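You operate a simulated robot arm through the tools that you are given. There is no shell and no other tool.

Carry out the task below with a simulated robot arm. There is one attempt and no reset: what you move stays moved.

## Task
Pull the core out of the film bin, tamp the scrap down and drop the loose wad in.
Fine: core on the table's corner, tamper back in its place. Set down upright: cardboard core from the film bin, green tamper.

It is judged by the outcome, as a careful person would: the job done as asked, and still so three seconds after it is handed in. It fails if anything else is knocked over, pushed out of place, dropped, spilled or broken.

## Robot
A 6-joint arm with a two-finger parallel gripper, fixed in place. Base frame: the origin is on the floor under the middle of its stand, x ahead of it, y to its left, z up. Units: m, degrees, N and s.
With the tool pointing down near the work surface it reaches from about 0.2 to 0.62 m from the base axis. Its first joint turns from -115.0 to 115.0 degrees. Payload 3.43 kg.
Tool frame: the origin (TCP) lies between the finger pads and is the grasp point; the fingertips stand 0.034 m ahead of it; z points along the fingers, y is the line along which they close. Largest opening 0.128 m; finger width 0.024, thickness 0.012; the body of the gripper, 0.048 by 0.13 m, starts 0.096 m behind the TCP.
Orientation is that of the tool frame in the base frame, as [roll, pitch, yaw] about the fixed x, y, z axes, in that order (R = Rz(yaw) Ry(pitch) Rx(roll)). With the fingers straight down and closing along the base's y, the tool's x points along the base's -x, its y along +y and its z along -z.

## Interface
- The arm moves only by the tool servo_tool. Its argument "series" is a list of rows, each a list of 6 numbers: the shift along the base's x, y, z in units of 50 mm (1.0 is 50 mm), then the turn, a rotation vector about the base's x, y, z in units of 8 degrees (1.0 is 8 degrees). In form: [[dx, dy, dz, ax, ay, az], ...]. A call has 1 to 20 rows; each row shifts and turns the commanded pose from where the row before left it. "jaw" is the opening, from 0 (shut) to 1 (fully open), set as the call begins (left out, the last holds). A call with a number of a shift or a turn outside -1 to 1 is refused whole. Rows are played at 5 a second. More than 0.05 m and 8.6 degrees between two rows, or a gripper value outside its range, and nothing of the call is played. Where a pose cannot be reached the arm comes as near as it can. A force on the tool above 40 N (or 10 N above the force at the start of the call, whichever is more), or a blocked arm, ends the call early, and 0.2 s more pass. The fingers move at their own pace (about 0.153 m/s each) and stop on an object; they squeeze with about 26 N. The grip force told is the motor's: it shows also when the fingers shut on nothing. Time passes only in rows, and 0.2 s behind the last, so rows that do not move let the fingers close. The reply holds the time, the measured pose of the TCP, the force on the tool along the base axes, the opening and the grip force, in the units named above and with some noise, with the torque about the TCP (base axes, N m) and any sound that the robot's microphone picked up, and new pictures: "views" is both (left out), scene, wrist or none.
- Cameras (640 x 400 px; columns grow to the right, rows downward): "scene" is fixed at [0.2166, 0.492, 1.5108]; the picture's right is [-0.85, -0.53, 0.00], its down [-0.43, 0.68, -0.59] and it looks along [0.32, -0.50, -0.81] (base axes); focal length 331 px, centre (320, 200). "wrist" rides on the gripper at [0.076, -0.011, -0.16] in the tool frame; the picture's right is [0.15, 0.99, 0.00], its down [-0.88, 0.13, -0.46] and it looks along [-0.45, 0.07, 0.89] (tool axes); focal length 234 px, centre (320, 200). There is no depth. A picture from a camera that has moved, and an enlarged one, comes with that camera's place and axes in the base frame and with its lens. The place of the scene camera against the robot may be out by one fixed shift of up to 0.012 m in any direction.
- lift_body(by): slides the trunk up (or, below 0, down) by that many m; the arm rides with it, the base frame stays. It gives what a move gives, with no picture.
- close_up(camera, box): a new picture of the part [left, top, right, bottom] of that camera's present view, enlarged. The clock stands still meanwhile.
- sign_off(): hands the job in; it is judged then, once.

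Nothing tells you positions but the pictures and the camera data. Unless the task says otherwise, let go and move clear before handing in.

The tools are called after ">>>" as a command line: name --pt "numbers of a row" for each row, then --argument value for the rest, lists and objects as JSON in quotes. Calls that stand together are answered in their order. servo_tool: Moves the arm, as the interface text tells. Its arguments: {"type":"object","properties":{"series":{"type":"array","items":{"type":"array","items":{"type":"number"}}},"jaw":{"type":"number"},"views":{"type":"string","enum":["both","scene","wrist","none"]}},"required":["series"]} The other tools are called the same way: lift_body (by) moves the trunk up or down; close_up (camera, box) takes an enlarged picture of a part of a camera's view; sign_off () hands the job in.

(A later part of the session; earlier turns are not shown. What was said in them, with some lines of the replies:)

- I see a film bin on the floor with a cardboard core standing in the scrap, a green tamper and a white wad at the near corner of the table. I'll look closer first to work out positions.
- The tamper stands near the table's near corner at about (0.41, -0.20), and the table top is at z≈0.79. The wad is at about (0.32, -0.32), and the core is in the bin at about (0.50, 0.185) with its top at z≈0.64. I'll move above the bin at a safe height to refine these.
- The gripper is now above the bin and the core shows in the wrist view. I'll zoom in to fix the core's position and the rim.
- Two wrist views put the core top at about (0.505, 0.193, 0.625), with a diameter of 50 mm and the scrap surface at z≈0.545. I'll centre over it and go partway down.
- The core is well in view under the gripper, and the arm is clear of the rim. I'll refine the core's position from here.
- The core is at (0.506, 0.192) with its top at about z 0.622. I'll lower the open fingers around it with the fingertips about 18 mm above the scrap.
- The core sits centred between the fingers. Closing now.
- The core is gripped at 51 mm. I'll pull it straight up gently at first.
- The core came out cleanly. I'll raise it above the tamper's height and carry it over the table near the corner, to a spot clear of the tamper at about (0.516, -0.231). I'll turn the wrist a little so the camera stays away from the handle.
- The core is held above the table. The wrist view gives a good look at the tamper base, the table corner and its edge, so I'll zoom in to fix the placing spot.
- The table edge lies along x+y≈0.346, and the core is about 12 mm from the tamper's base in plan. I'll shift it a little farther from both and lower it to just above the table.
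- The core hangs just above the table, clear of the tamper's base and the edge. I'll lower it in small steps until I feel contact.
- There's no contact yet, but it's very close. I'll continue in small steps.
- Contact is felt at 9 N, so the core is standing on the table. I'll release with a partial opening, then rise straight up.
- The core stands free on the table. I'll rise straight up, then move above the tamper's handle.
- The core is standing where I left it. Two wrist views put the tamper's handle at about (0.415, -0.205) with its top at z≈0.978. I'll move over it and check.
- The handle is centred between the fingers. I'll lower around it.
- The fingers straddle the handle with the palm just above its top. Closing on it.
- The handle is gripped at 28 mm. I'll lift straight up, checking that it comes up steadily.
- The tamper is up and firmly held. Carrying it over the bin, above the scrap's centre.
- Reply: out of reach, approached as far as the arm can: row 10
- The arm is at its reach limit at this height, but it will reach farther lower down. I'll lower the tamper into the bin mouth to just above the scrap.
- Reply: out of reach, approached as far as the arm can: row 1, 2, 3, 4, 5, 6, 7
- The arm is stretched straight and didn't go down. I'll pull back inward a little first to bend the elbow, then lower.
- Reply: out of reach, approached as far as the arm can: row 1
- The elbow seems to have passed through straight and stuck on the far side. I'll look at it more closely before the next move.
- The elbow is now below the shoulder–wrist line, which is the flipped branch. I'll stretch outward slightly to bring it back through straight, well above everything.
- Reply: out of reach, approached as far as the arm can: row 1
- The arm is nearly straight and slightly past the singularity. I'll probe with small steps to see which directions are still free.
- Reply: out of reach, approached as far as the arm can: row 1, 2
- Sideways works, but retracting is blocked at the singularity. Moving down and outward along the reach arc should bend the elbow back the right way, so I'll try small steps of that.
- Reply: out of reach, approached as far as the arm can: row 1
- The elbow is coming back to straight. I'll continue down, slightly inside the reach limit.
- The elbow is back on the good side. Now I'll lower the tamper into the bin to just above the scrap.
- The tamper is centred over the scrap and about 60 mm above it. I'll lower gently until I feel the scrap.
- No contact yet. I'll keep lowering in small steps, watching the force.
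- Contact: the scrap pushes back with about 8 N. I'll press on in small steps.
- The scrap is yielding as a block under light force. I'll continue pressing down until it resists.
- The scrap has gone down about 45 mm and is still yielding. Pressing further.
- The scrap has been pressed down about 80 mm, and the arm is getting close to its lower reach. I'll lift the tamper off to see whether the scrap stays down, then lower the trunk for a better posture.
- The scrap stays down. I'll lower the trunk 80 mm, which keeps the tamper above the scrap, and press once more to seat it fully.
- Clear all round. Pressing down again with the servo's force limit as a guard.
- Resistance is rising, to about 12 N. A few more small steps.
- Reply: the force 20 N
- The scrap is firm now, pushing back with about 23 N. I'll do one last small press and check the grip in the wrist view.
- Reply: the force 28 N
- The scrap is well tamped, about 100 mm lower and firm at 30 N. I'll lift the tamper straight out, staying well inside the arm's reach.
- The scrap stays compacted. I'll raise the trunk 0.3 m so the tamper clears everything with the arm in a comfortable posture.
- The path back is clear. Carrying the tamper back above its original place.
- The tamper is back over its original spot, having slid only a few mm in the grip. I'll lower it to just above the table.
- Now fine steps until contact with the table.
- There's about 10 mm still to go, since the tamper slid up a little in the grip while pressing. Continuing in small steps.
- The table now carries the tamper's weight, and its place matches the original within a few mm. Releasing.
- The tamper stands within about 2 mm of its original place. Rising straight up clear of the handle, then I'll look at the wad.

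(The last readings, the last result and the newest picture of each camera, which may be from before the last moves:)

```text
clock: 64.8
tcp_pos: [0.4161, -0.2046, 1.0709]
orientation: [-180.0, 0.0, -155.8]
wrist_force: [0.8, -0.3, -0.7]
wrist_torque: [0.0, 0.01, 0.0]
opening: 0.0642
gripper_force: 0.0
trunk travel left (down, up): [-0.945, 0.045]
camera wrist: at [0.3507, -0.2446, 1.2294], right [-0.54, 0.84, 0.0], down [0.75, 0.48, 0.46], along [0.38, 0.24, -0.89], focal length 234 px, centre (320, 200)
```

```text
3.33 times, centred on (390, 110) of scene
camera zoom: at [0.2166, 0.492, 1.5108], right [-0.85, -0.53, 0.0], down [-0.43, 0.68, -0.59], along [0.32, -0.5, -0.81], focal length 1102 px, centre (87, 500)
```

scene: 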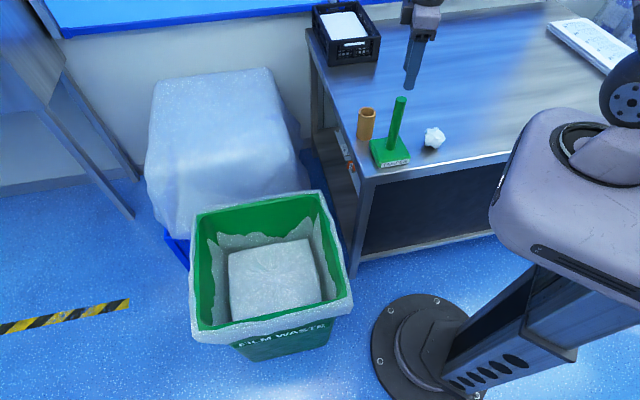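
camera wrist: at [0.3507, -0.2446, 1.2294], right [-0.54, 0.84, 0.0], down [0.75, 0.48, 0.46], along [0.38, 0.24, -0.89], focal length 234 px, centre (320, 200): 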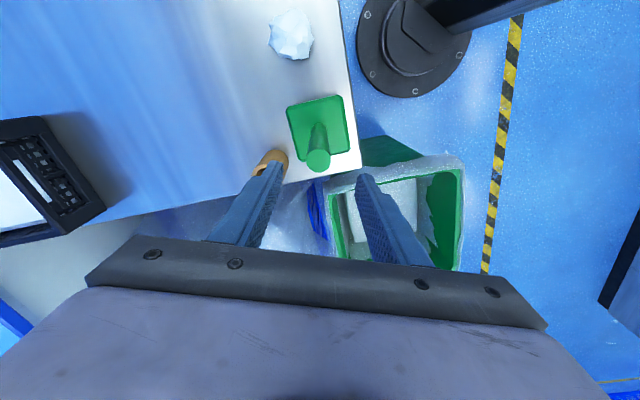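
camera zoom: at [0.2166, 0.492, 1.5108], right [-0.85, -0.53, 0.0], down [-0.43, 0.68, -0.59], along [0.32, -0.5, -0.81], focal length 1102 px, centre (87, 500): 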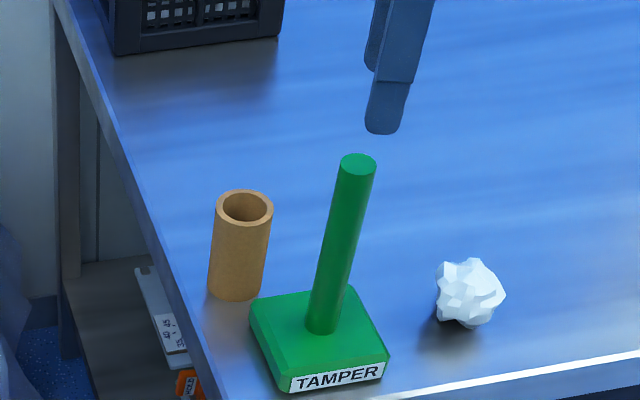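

The tamper and core both stand properly. The wad is at about (0.322, -0.315), roughly 65 mm wide. I'll move above it with the jaw open.

>>> servo_tool --pt "-0.6 -0.7 0 0 0 0" --pt "-0.6 -0.7 0 0 0 0" --pt "-0.68 -0.8 0 0 0 0" --pt "0 0 -0.8 0 0 0" --pt "0 0 -0.8 0 0 0" --pt "0 0 0 0 0 0" --jaw 0.9 --views "both"

>>> close_up --camera "wrist" --box '[220, 60, 420, 260]'

```text
refused: row 3 steps farther than a row can; nothing moved
```

```text
2.00 times, centred on (320, 160) of wrist
camera zoom: at [0.3507, -0.2446, 1.2294], right [-0.54, 0.84, 0.0], down [0.75, 0.48, 0.46], along [0.38, 0.24, -0.89], focal length 468 px, centre (320, 280)
```

zoom: 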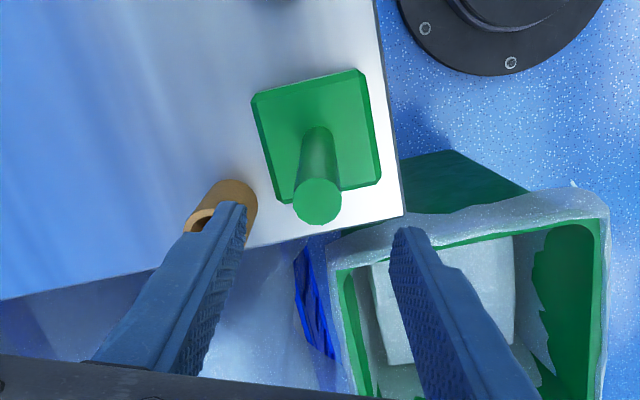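

That call was refused because one row stepped too far. I'll redo it with smaller rows.

>>> servo_tool --pt "-0.47 -0.55 0 0 0 0" --pt "-0.47 -0.55 0 0 0 0" --pt "-0.47 -0.55 0 0 0 0" --pt "-0.47 -0.55 0 0 0 0" --pt "0 0 -0.8 0 0 0" --pt "0 0 -0.8 0 0 0" --pt "0 0 0 0 0 0" --jaw 0.9 --views "both"

>>> close_up --camera "wrist" --box '[220, 60, 420, 260]'

```text
clock: 66.4
tcp_pos: [0.3251, -0.3144, 0.9889]
orientation: [-180.0, 0.0, -155.8]
wrist_force: [0.4, -0.3, 0.8]
wrist_torque: [-0.02, 0.05, -0.01]
opening: 0.115
gripper_force: 0.2
trunk travel left (down, up): [-0.945, 0.045]
camera wrist: at [0.2595, -0.3547, 1.1473], right [-0.54, 0.84, 0.0], down [0.75, 0.48, 0.46], along [0.38, 0.24, -0.89], focal length 234 px, centre (320, 200)
```

scene: 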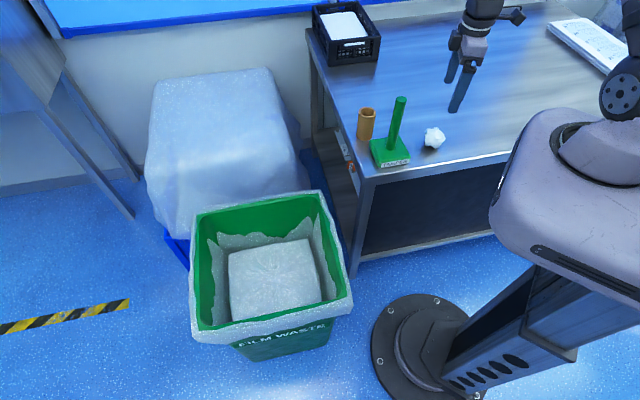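
wrist: 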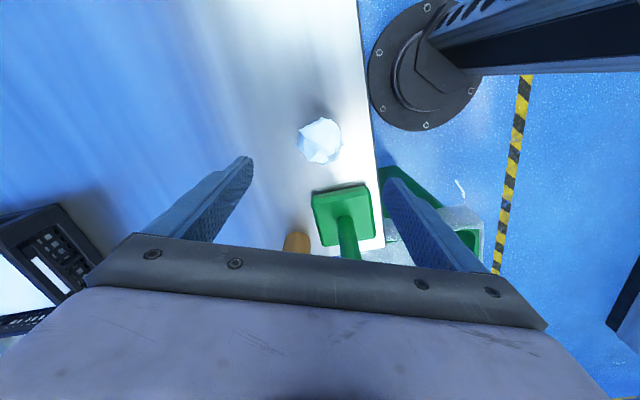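

```text
2.00 times, centred on (320, 160) of wrist
camera zoom: at [0.2595, -0.3547, 1.1473], right [-0.54, 0.84, 0.0], down [0.75, 0.48, 0.46], along [0.38, 0.24, -0.89], focal length 468 px, centre (320, 280)
```

zoom: 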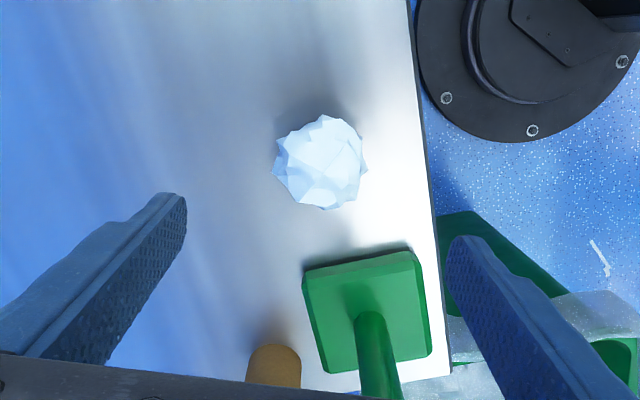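

The wad is centred under the gripper. Lowering around it, stopping a little above the table.

>>> servo_tool --pt "0 0.04 -0.8 0 0 0" --pt "0 0 -0.8 0 0 0" --pt "0 0 -0.8 0 0 0" --pt "0 0 -0.5 0 0 0" --pt "0 0 -0.2 0 0 0" --pt "0 0 0 0 0 0" --views "both"

>>> close_up --camera "scene" --box '[370, 70, 490, 190]'

>>> close_up --camera "wrist" --box '[220, 60, 420, 260]'

```text
clock: 67.8
tcp_pos: [0.3231, -0.3149, 0.8344]
orientation: [-180.0, 0.0, -156.0]
wrist_force: [-0.5, 0.6, -1.0]
wrist_torque: [0.0, 0.02, 0.05]
opening: 0.1151
gripper_force: 0.1
trunk travel left (down, up): [-0.945, 0.045]
camera wrist: at [0.2578, -0.3546, 0.9926], right [-0.54, 0.84, 0.0], down [0.75, 0.48, 0.46], along [0.38, 0.24, -0.89], focal length 234 px, centre (320, 200)
```

scene: 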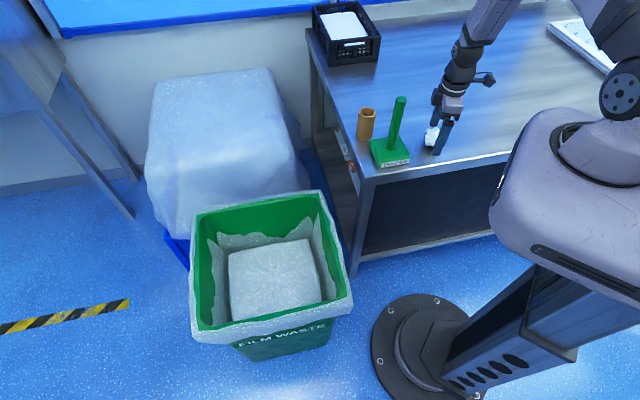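
wrist: 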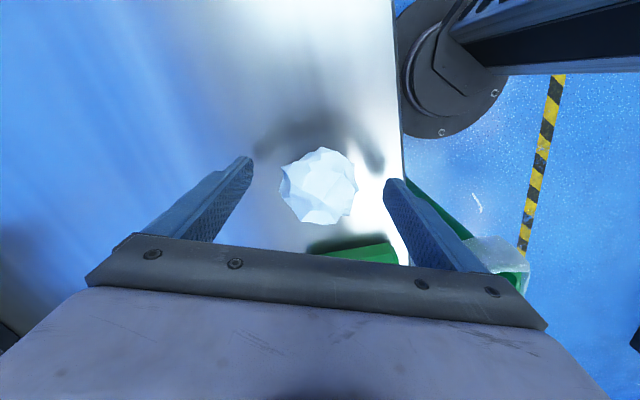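

```text
3.33 times, centred on (430, 130) of scene
camera zoom: at [0.2166, 0.492, 1.5108], right [-0.85, -0.53, 0.0], down [-0.43, 0.68, -0.59], along [0.32, -0.5, -0.81], focal length 1102 px, centre (-47, 433)
```

zoom: 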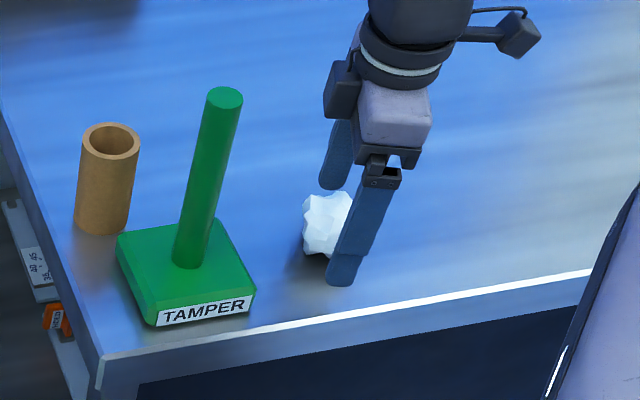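

```text
2.00 times, centred on (320, 160) of wrist
camera zoom: at [0.2578, -0.3546, 0.9926], right [-0.54, 0.84, 0.0], down [0.75, 0.48, 0.46], along [0.38, 0.24, -0.89], focal length 468 px, centre (320, 280)
```

zoom: 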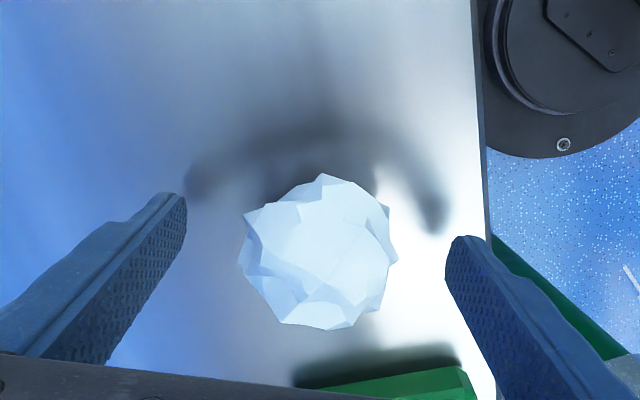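

The wad sits nicely between the fingers. I'll lower the last bit in small steps, watching for table contact.

>>> servo_tool --pt "0.04 0.04 -0.1 0 0 0" --pt "0 0 -0.1 0 0 0" --pt "0 0 0 0 0 0" --views "none"

>>> close_up --camera "scene" --box '[400, 90, 470, 160]'

```text
clock: 68.6
tcp_pos: [0.3245, -0.3126, 0.8244]
orientation: [180.0, -0.1, -156.0]
wrist_force: [0.9, 0.2, 0.7]
wrist_torque: [-0.02, -0.01, 0.01]
opening: 0.1151
gripper_force: 0.0
trunk travel left (down, up): [-0.945, 0.045]
```

```text
5.71 times, centred on (435, 125) of scene
camera zoom: at [0.2166, 0.492, 1.5108], right [-0.85, -0.53, 0.0], down [-0.43, 0.68, -0.59], along [0.32, -0.5, -0.81], focal length 1890 px, centre (-337, 629)
```

zoom: 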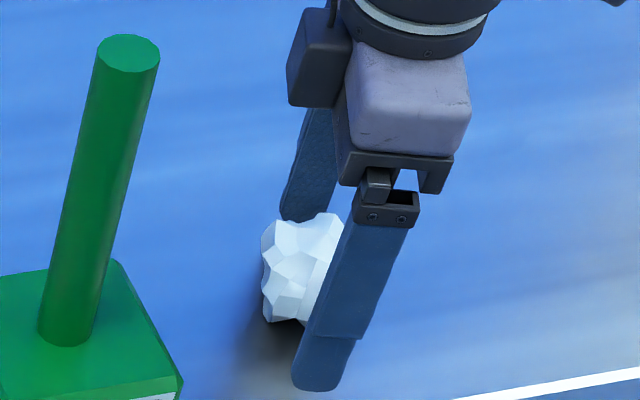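

>>> servo_tool --pt "0 0 -0.06 0 0 0" --pt "0 0 0 0 0 0" --views "none"

>>> servo_tool --pt "0 0 0 0 0 0" --pt "0 0 0 0 0 0" --pt "0 0 0 0 0 0" --pt "0 0 0 0 0 0" --jaw 0 --views "both"

```text
clock: 69.2
tcp_pos: [0.3255, -0.3121, 0.8216]
orientation: [180.0, -0.1, -155.9]
wrist_force: [0.6, -0.5, 0.6]
wrist_torque: [-0.01, -0.05, -0.02]
opening: 0.115
gripper_force: 0.1
trunk travel left (down, up): [-0.945, 0.045]
```

```text
clock: 70.2
tcp_pos: [0.3245, -0.3108, 0.8211]
orientation: [-180.0, 0.0, -155.8]
wrist_force: [0.9, -0.2, -0.2]
wrist_torque: [-0.06, -0.01, 0.01]
opening: 0.0582
gripper_force: 26.0
trunk travel left (down, up): [-0.945, 0.045]
camera wrist: at [0.2596, -0.3523, 0.9803], right [-0.54, 0.84, 0.0], down [0.75, 0.48, 0.46], along [0.38, 0.24, -0.89], focal length 234 px, centre (320, 200)
```

scene: 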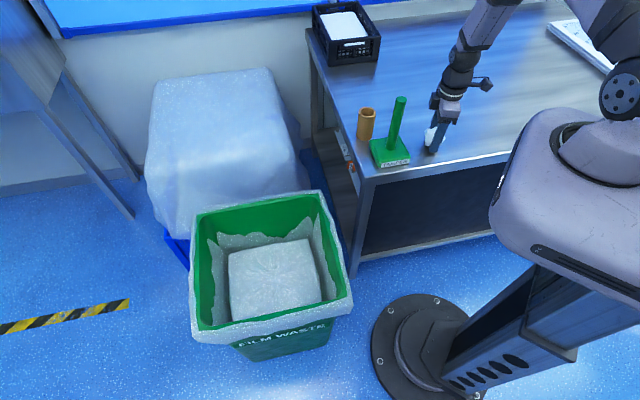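
wrist: 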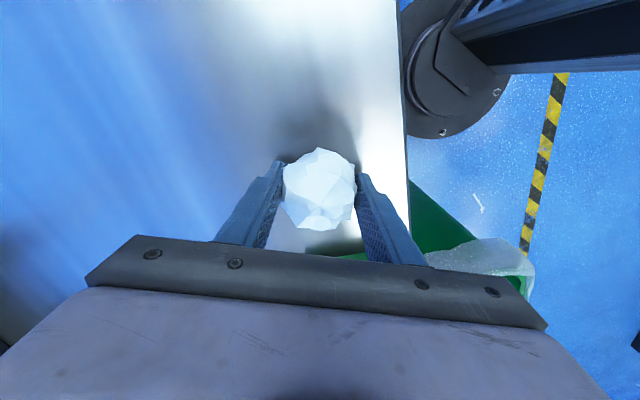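

The wad is gripped at 58 mm. I'll lift it well above the tamper's top before carrying it to the bin.

>>> servo_tool --pt "0 0 0.3 0 0 0" --pt "0 0 0.6 0 0 0" --pt "0 0 0.9 0 0 0" --pt "0 0 0.9 0 0 0" --pt "0 0 0.9 0 0 0" --pt "0 0 0.9 0 0 0" --pt "0 0 0.9 0 0 0" --pt "0 0 0 0 0 0" --views "both"

```text
clock: 72.0
tcp_pos: [0.327, -0.3138, 1.0904]
orientation: [179.8, -0.1, -155.9]
wrist_force: [0.4, 0.5, -0.3]
wrist_torque: [0.01, -0.01, -0.02]
opening: 0.0582
gripper_force: 25.2
trunk travel left (down, up): [-0.945, 0.045]
camera wrist: at [0.2607, -0.3541, 1.249], right [-0.54, 0.84, 0.0], down [0.75, 0.48, 0.46], along [0.38, 0.25, -0.89], focal length 234 px, centre (320, 200)
```

scene: 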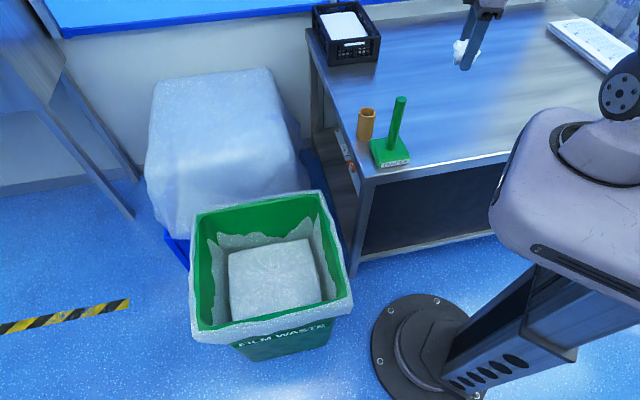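
wrist: 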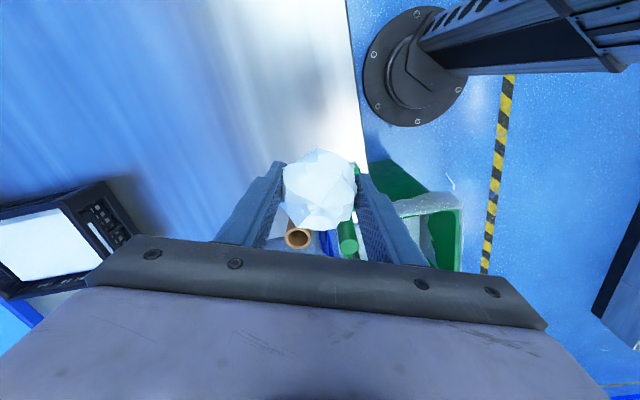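

The wad is held high and the tamper and core are undisturbed. Moving over the bin.

>>> servo_tool --pt "0.2 0.43 0 0 0 0" --pt "0.38 0.82 0 0 0 0" --pt "0.38 0.82 0 0 0 0" --pt "0.38 0.82 0 0 0 0" --pt "0.38 0.82 0 0 0 0" --pt "0.38 0.82 0 0 0 0" --pt "0.38 0.82 0 0 0 0" --pt "0.38 0.82 0 0 0 0" --pt "0.38 0.82 0 0 0 0" --pt "0.38 0.82 0 0 0 0" --pt "0.38 0.82 0 0 0 0" --pt "0.38 0.82 0 0 0 0" --pt "0.36 0.82 0 0 0 0" --pt "0 0 -0.6 0 0 0" --pt "0 0 -0.8 0 0 0" --pt "0 0 -0.8 0 0 0" --pt "0 0 0 0 0 0" --views "both"

```text
clock: 75.6
tcp_pos: [0.5617, 0.2003, 0.9788]
orientation: [-180.0, 0.0, -156.0]
wrist_force: [0.4, -0.6, 0.0]
wrist_torque: [0.03, -0.01, 0.04]
opening: 0.0581
gripper_force: 25.7
trunk travel left (down, up): [-0.945, 0.045]
camera wrist: at [0.4964, 0.1603, 1.1386], right [-0.54, 0.84, 0.0], down [0.75, 0.48, 0.46], along [0.39, 0.24, -0.89], focal length 234 px, centre (320, 200)
```

scene: 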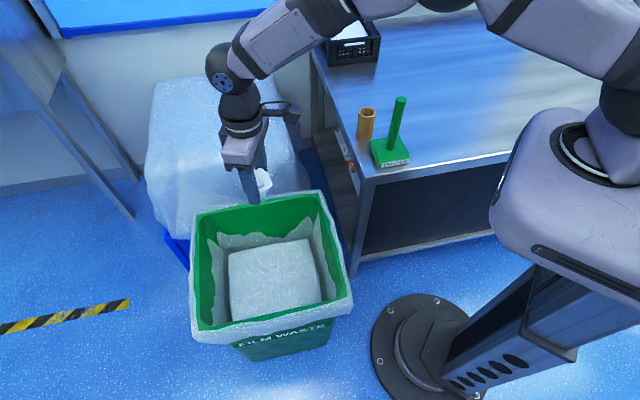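
wrist: 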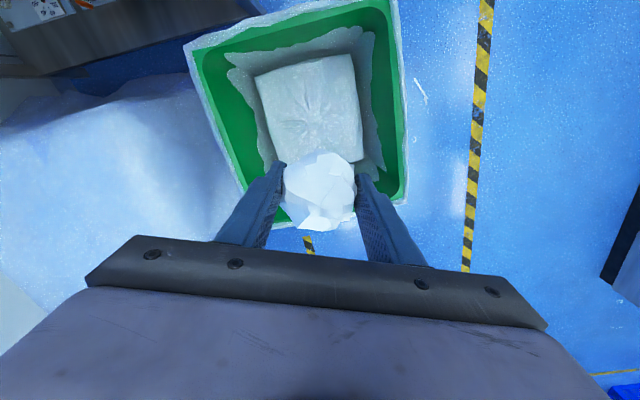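

The wad is over the bin. I'll lower the trunk 0.3 m back to a height I've already used, then ease down into the bin.

>>> lift_body --by -0.3

>>> servo_tool --pt "0 0 -0.6 0 0 0" --pt "0 0 -0.6 0 0 0" --pt "0 0 -0.6 0 0 0" --pt "0 0 -0.6 0 0 0" --pt "0 0 0 0 0 0" --views "both"

>>> close_up --camera "scene" --box '[180, 150, 360, 350]'

```text
clock: 78.6
tcp_pos: [0.562, 0.2011, 0.6793]
orientation: [-180.0, -0.1, -155.8]
wrist_force: [0.3, -1.1, -0.2]
wrist_torque: [0.02, -0.02, 0.04]
opening: 0.0585
gripper_force: 25.8
trunk travel left (down, up): [-0.645, 0.345]
```

```text
clock: 79.8
tcp_pos: [0.5618, 0.2024, 0.559]
orientation: [179.9, -0.1, -155.9]
wrist_force: [-0.2, 0.1, 0.4]
wrist_torque: [0.0, 0.01, 0.02]
opening: 0.058
gripper_force: 26.3
trunk travel left (down, up): [-0.645, 0.345]
camera wrist: at [0.4965, 0.1615, 0.7175], right [-0.54, 0.84, 0.0], down [0.75, 0.48, 0.46], along [0.38, 0.24, -0.89], focal length 234 px, centre (320, 200)
```

scene: 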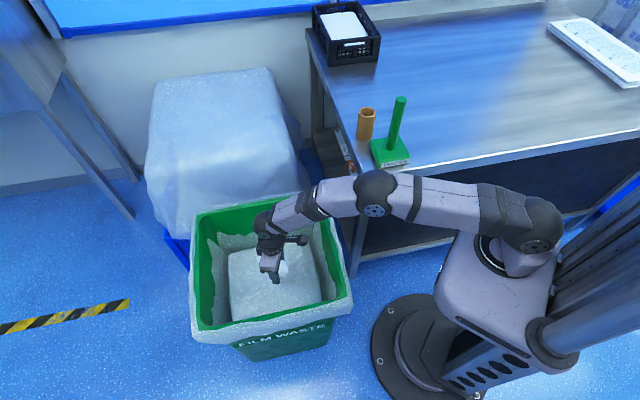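
wrist: 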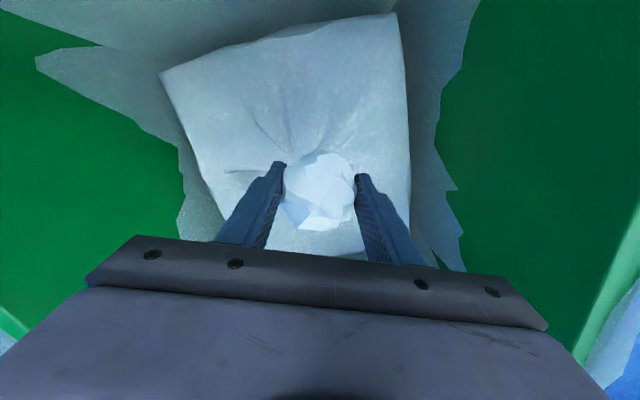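

```text
2.00 times, centred on (270, 250) of scene
camera zoom: at [0.2166, 0.492, 1.5108], right [-0.85, -0.53, 0.0], down [-0.43, 0.68, -0.59], along [0.32, -0.5, -0.81], focal length 661 px, centre (420, 100)
```

zoom: 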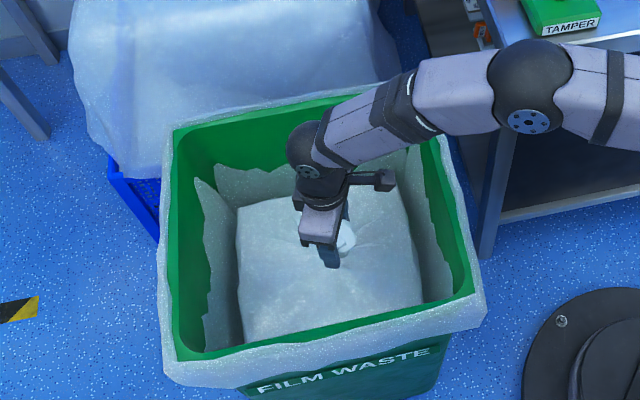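

The wad is just above the tamped scrap. I'll lower a little more and let go.

>>> servo_tool --pt "0 0 -0.3 0 0 0" --pt "0 0 -0.3 0 0 0" --pt "0 0 -0.3 0 0 0" --pt "0 0 0 0 0 0" --views "none"

>>> servo_tool --pt "0 0 0 0 0 0" --pt "0 0 0 0 0 0" --pt "0 0 0 0 0 0" --pt "0 0 0 0 0 0" --jaw 0.9 --views "both"

```text
clock: 80.8
tcp_pos: [0.5603, 0.2007, 0.5146]
orientation: [180.0, -0.1, -156.0]
wrist_force: [0.0, 0.2, -0.8]
wrist_torque: [0.01, -0.02, 0.0]
opening: 0.0585
gripper_force: 26.6
trunk travel left (down, up): [-0.645, 0.345]
```

```text
clock: 81.8
tcp_pos: [0.5609, 0.2019, 0.513]
orientation: [180.0, 0.0, -155.9]
wrist_force: [-0.1, -0.7, 0.2]
wrist_torque: [-0.02, 0.0, 0.0]
opening: 0.1151
gripper_force: 0.0
trunk travel left (down, up): [-0.645, 0.345]
camera wrist: at [0.496, 0.161, 0.6726], right [-0.54, 0.84, 0.0], down [0.75, 0.48, 0.46], along [0.38, 0.24, -0.89], focal length 234 px, centre (320, 200)
```

scene: 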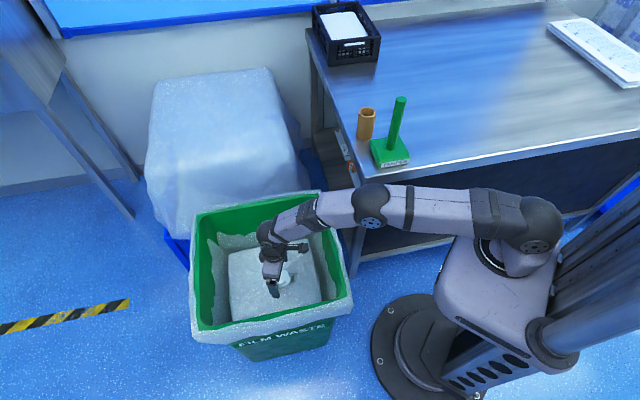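
wrist: 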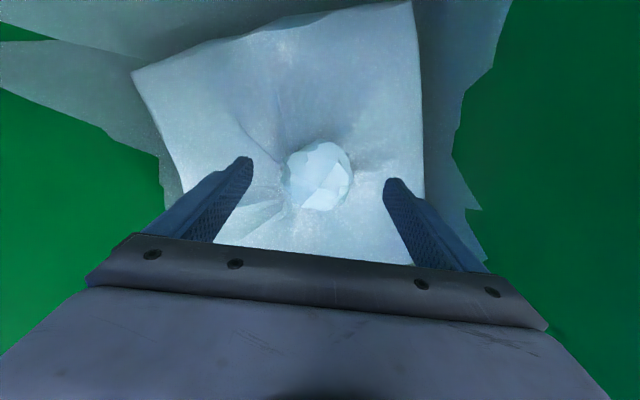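

The wad is lying on the tamped scrap inside the bin. I'll rise straight out, clear of everything.

>>> servo_tool --pt "0 0 0.3 0 0 0" --pt "0 0 0.6 0 0 0" --pt "0 0 0.9 0 0 0" --pt "0 0 0.9 0 0 0" --pt "0 0 0.9 0 0 0" --pt "-0.3 -0.1 0.7 0 0 0" --pt "-0.3 -0.1 0.5 0 0 0" --pt "0 0 0 0 0 0" --views "both"

>>> close_up --camera "scene" --box '[180, 150, 360, 350]'

>>> close_up --camera "scene" --box '[330, 50, 450, 170]'

```text
clock: 83.6
tcp_pos: [0.5329, 0.1909, 0.7556]
orientation: [-180.0, 0.0, -155.9]
wrist_force: [0.1, 0.1, 0.0]
wrist_torque: [-0.03, -0.03, 0.0]
opening: 0.1154
gripper_force: 0.1
trunk travel left (down, up): [-0.645, 0.345]
camera wrist: at [0.4674, 0.1504, 0.9141], right [-0.54, 0.84, 0.0], down [0.75, 0.48, 0.46], along [0.38, 0.24, -0.89], focal length 234 px, centre (320, 200)
```

scene: 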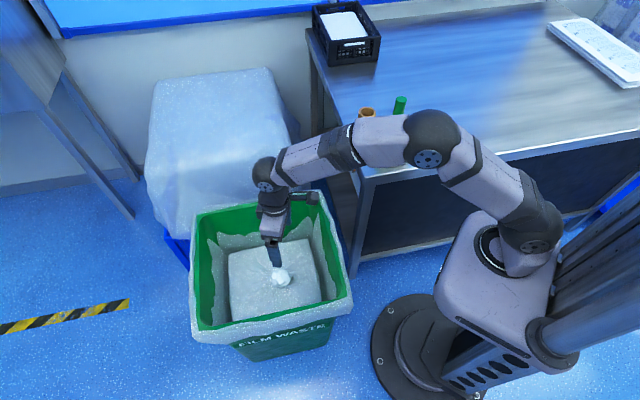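
wrist: 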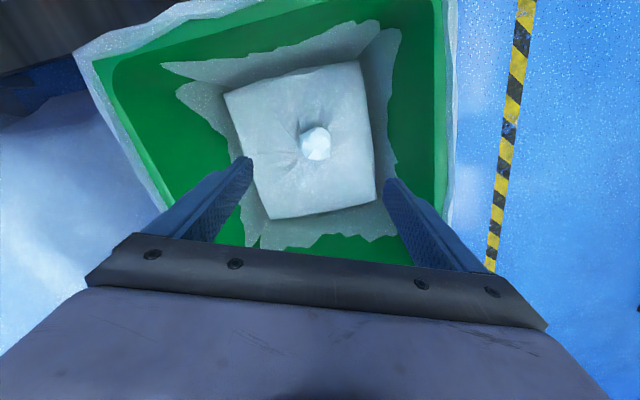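

```text
2.00 times, centred on (270, 250) of scene
camera zoom: at [0.2166, 0.492, 1.5108], right [-0.85, -0.53, 0.0], down [-0.43, 0.68, -0.59], along [0.32, -0.5, -0.81], focal length 661 px, centre (420, 100)
```

zoom: 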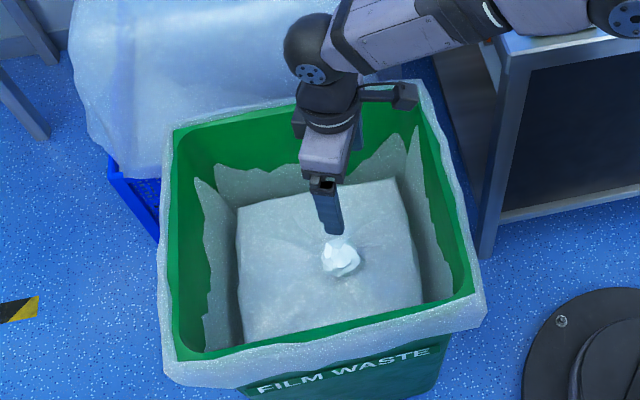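

```text
3.33 times, centred on (390, 110) of scene
camera zoom: at [0.2166, 0.492, 1.5108], right [-0.85, -0.53, 0.0], down [-0.43, 0.68, -0.59], along [0.32, -0.5, -0.81], focal length 1102 px, centre (87, 500)
```

zoom: 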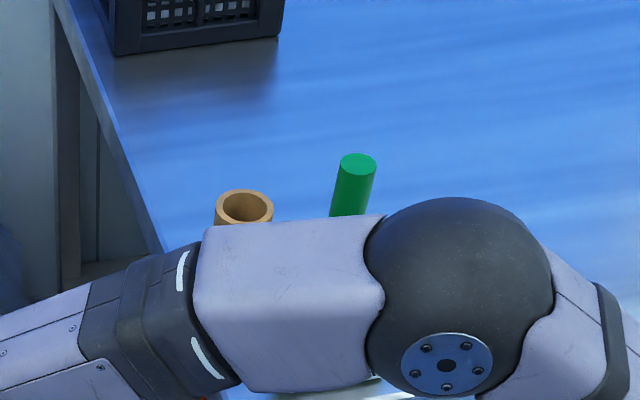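

The wad rests in the bin on the lowered scrap. I'll raise the trunk once to clear the view and confirm that everything stands.

>>> lift_body --by 0.2

>>> close_up --camera "scene" --box '[140, 40, 480, 360]'

>>> close_up --camera "scene" --box '[330, 50, 450, 170]'

```text
clock: 85.7
tcp_pos: [0.5326, 0.1903, 0.9554]
orientation: [180.0, 0.0, -156.0]
wrist_force: [0.5, 0.3, -0.8]
wrist_torque: [0.0, 0.0, -0.03]
opening: 0.1154
gripper_force: 0.1
trunk travel left (down, up): [-0.845, 0.145]
```

```text
1.25 times, centred on (310, 200) of scene
camera zoom: at [0.2166, 0.492, 1.5108], right [-0.85, -0.53, 0.0], down [-0.43, 0.68, -0.59], along [0.32, -0.5, -0.81], focal length 413 px, centre (332, 200)
```

zoom: 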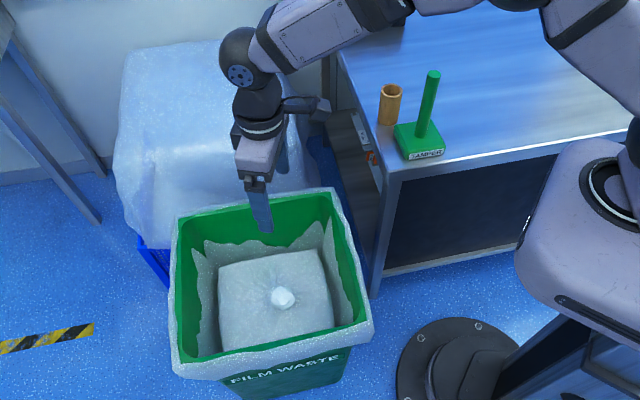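

```text
3.33 times, centred on (390, 110) of scene
camera zoom: at [0.2166, 0.492, 1.5108], right [-0.85, -0.53, 0.0], down [-0.43, 0.68, -0.59], along [0.32, -0.5, -0.81], focal length 1102 px, centre (87, 500)
```

zoom: 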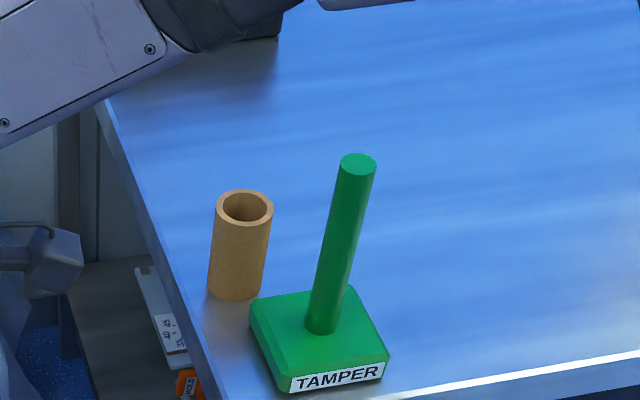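

The core stands upright by the table's corner and the tamper is upright in its original place. The scrap is tamped down with the wad on it in the bin, and the gripper is empty and clear, so I'm handing in.

>>> sign_off

```text
The job is handed in.
```

The job is done and handed in; I haven't been told the verdict.

- **Core:** it came out of the film bin cleanly and stands upright on the table. It is about 17 cm from the near corner, because the tamper's own place takes up the spot right at the corner.
- **Scrap:** it is pressed down about 9–10 cm. It pushed back firmly at about 30 N and stayed down after I lifted the tamper.
- **Tamper:** it is back upright, within a few millimetres of where it started. It slid about 1 cm in the grip while pressing, which did not affect setting it down.
- **Wad:** it is in the bin, resting on the tamped scrap.

While moving the tamper over the bin, the arm stretched straight and jammed for a few seconds. I worked it free above the bin without touching anything. In the final pictures nothing else had moved, and the gripper was empty and clear.
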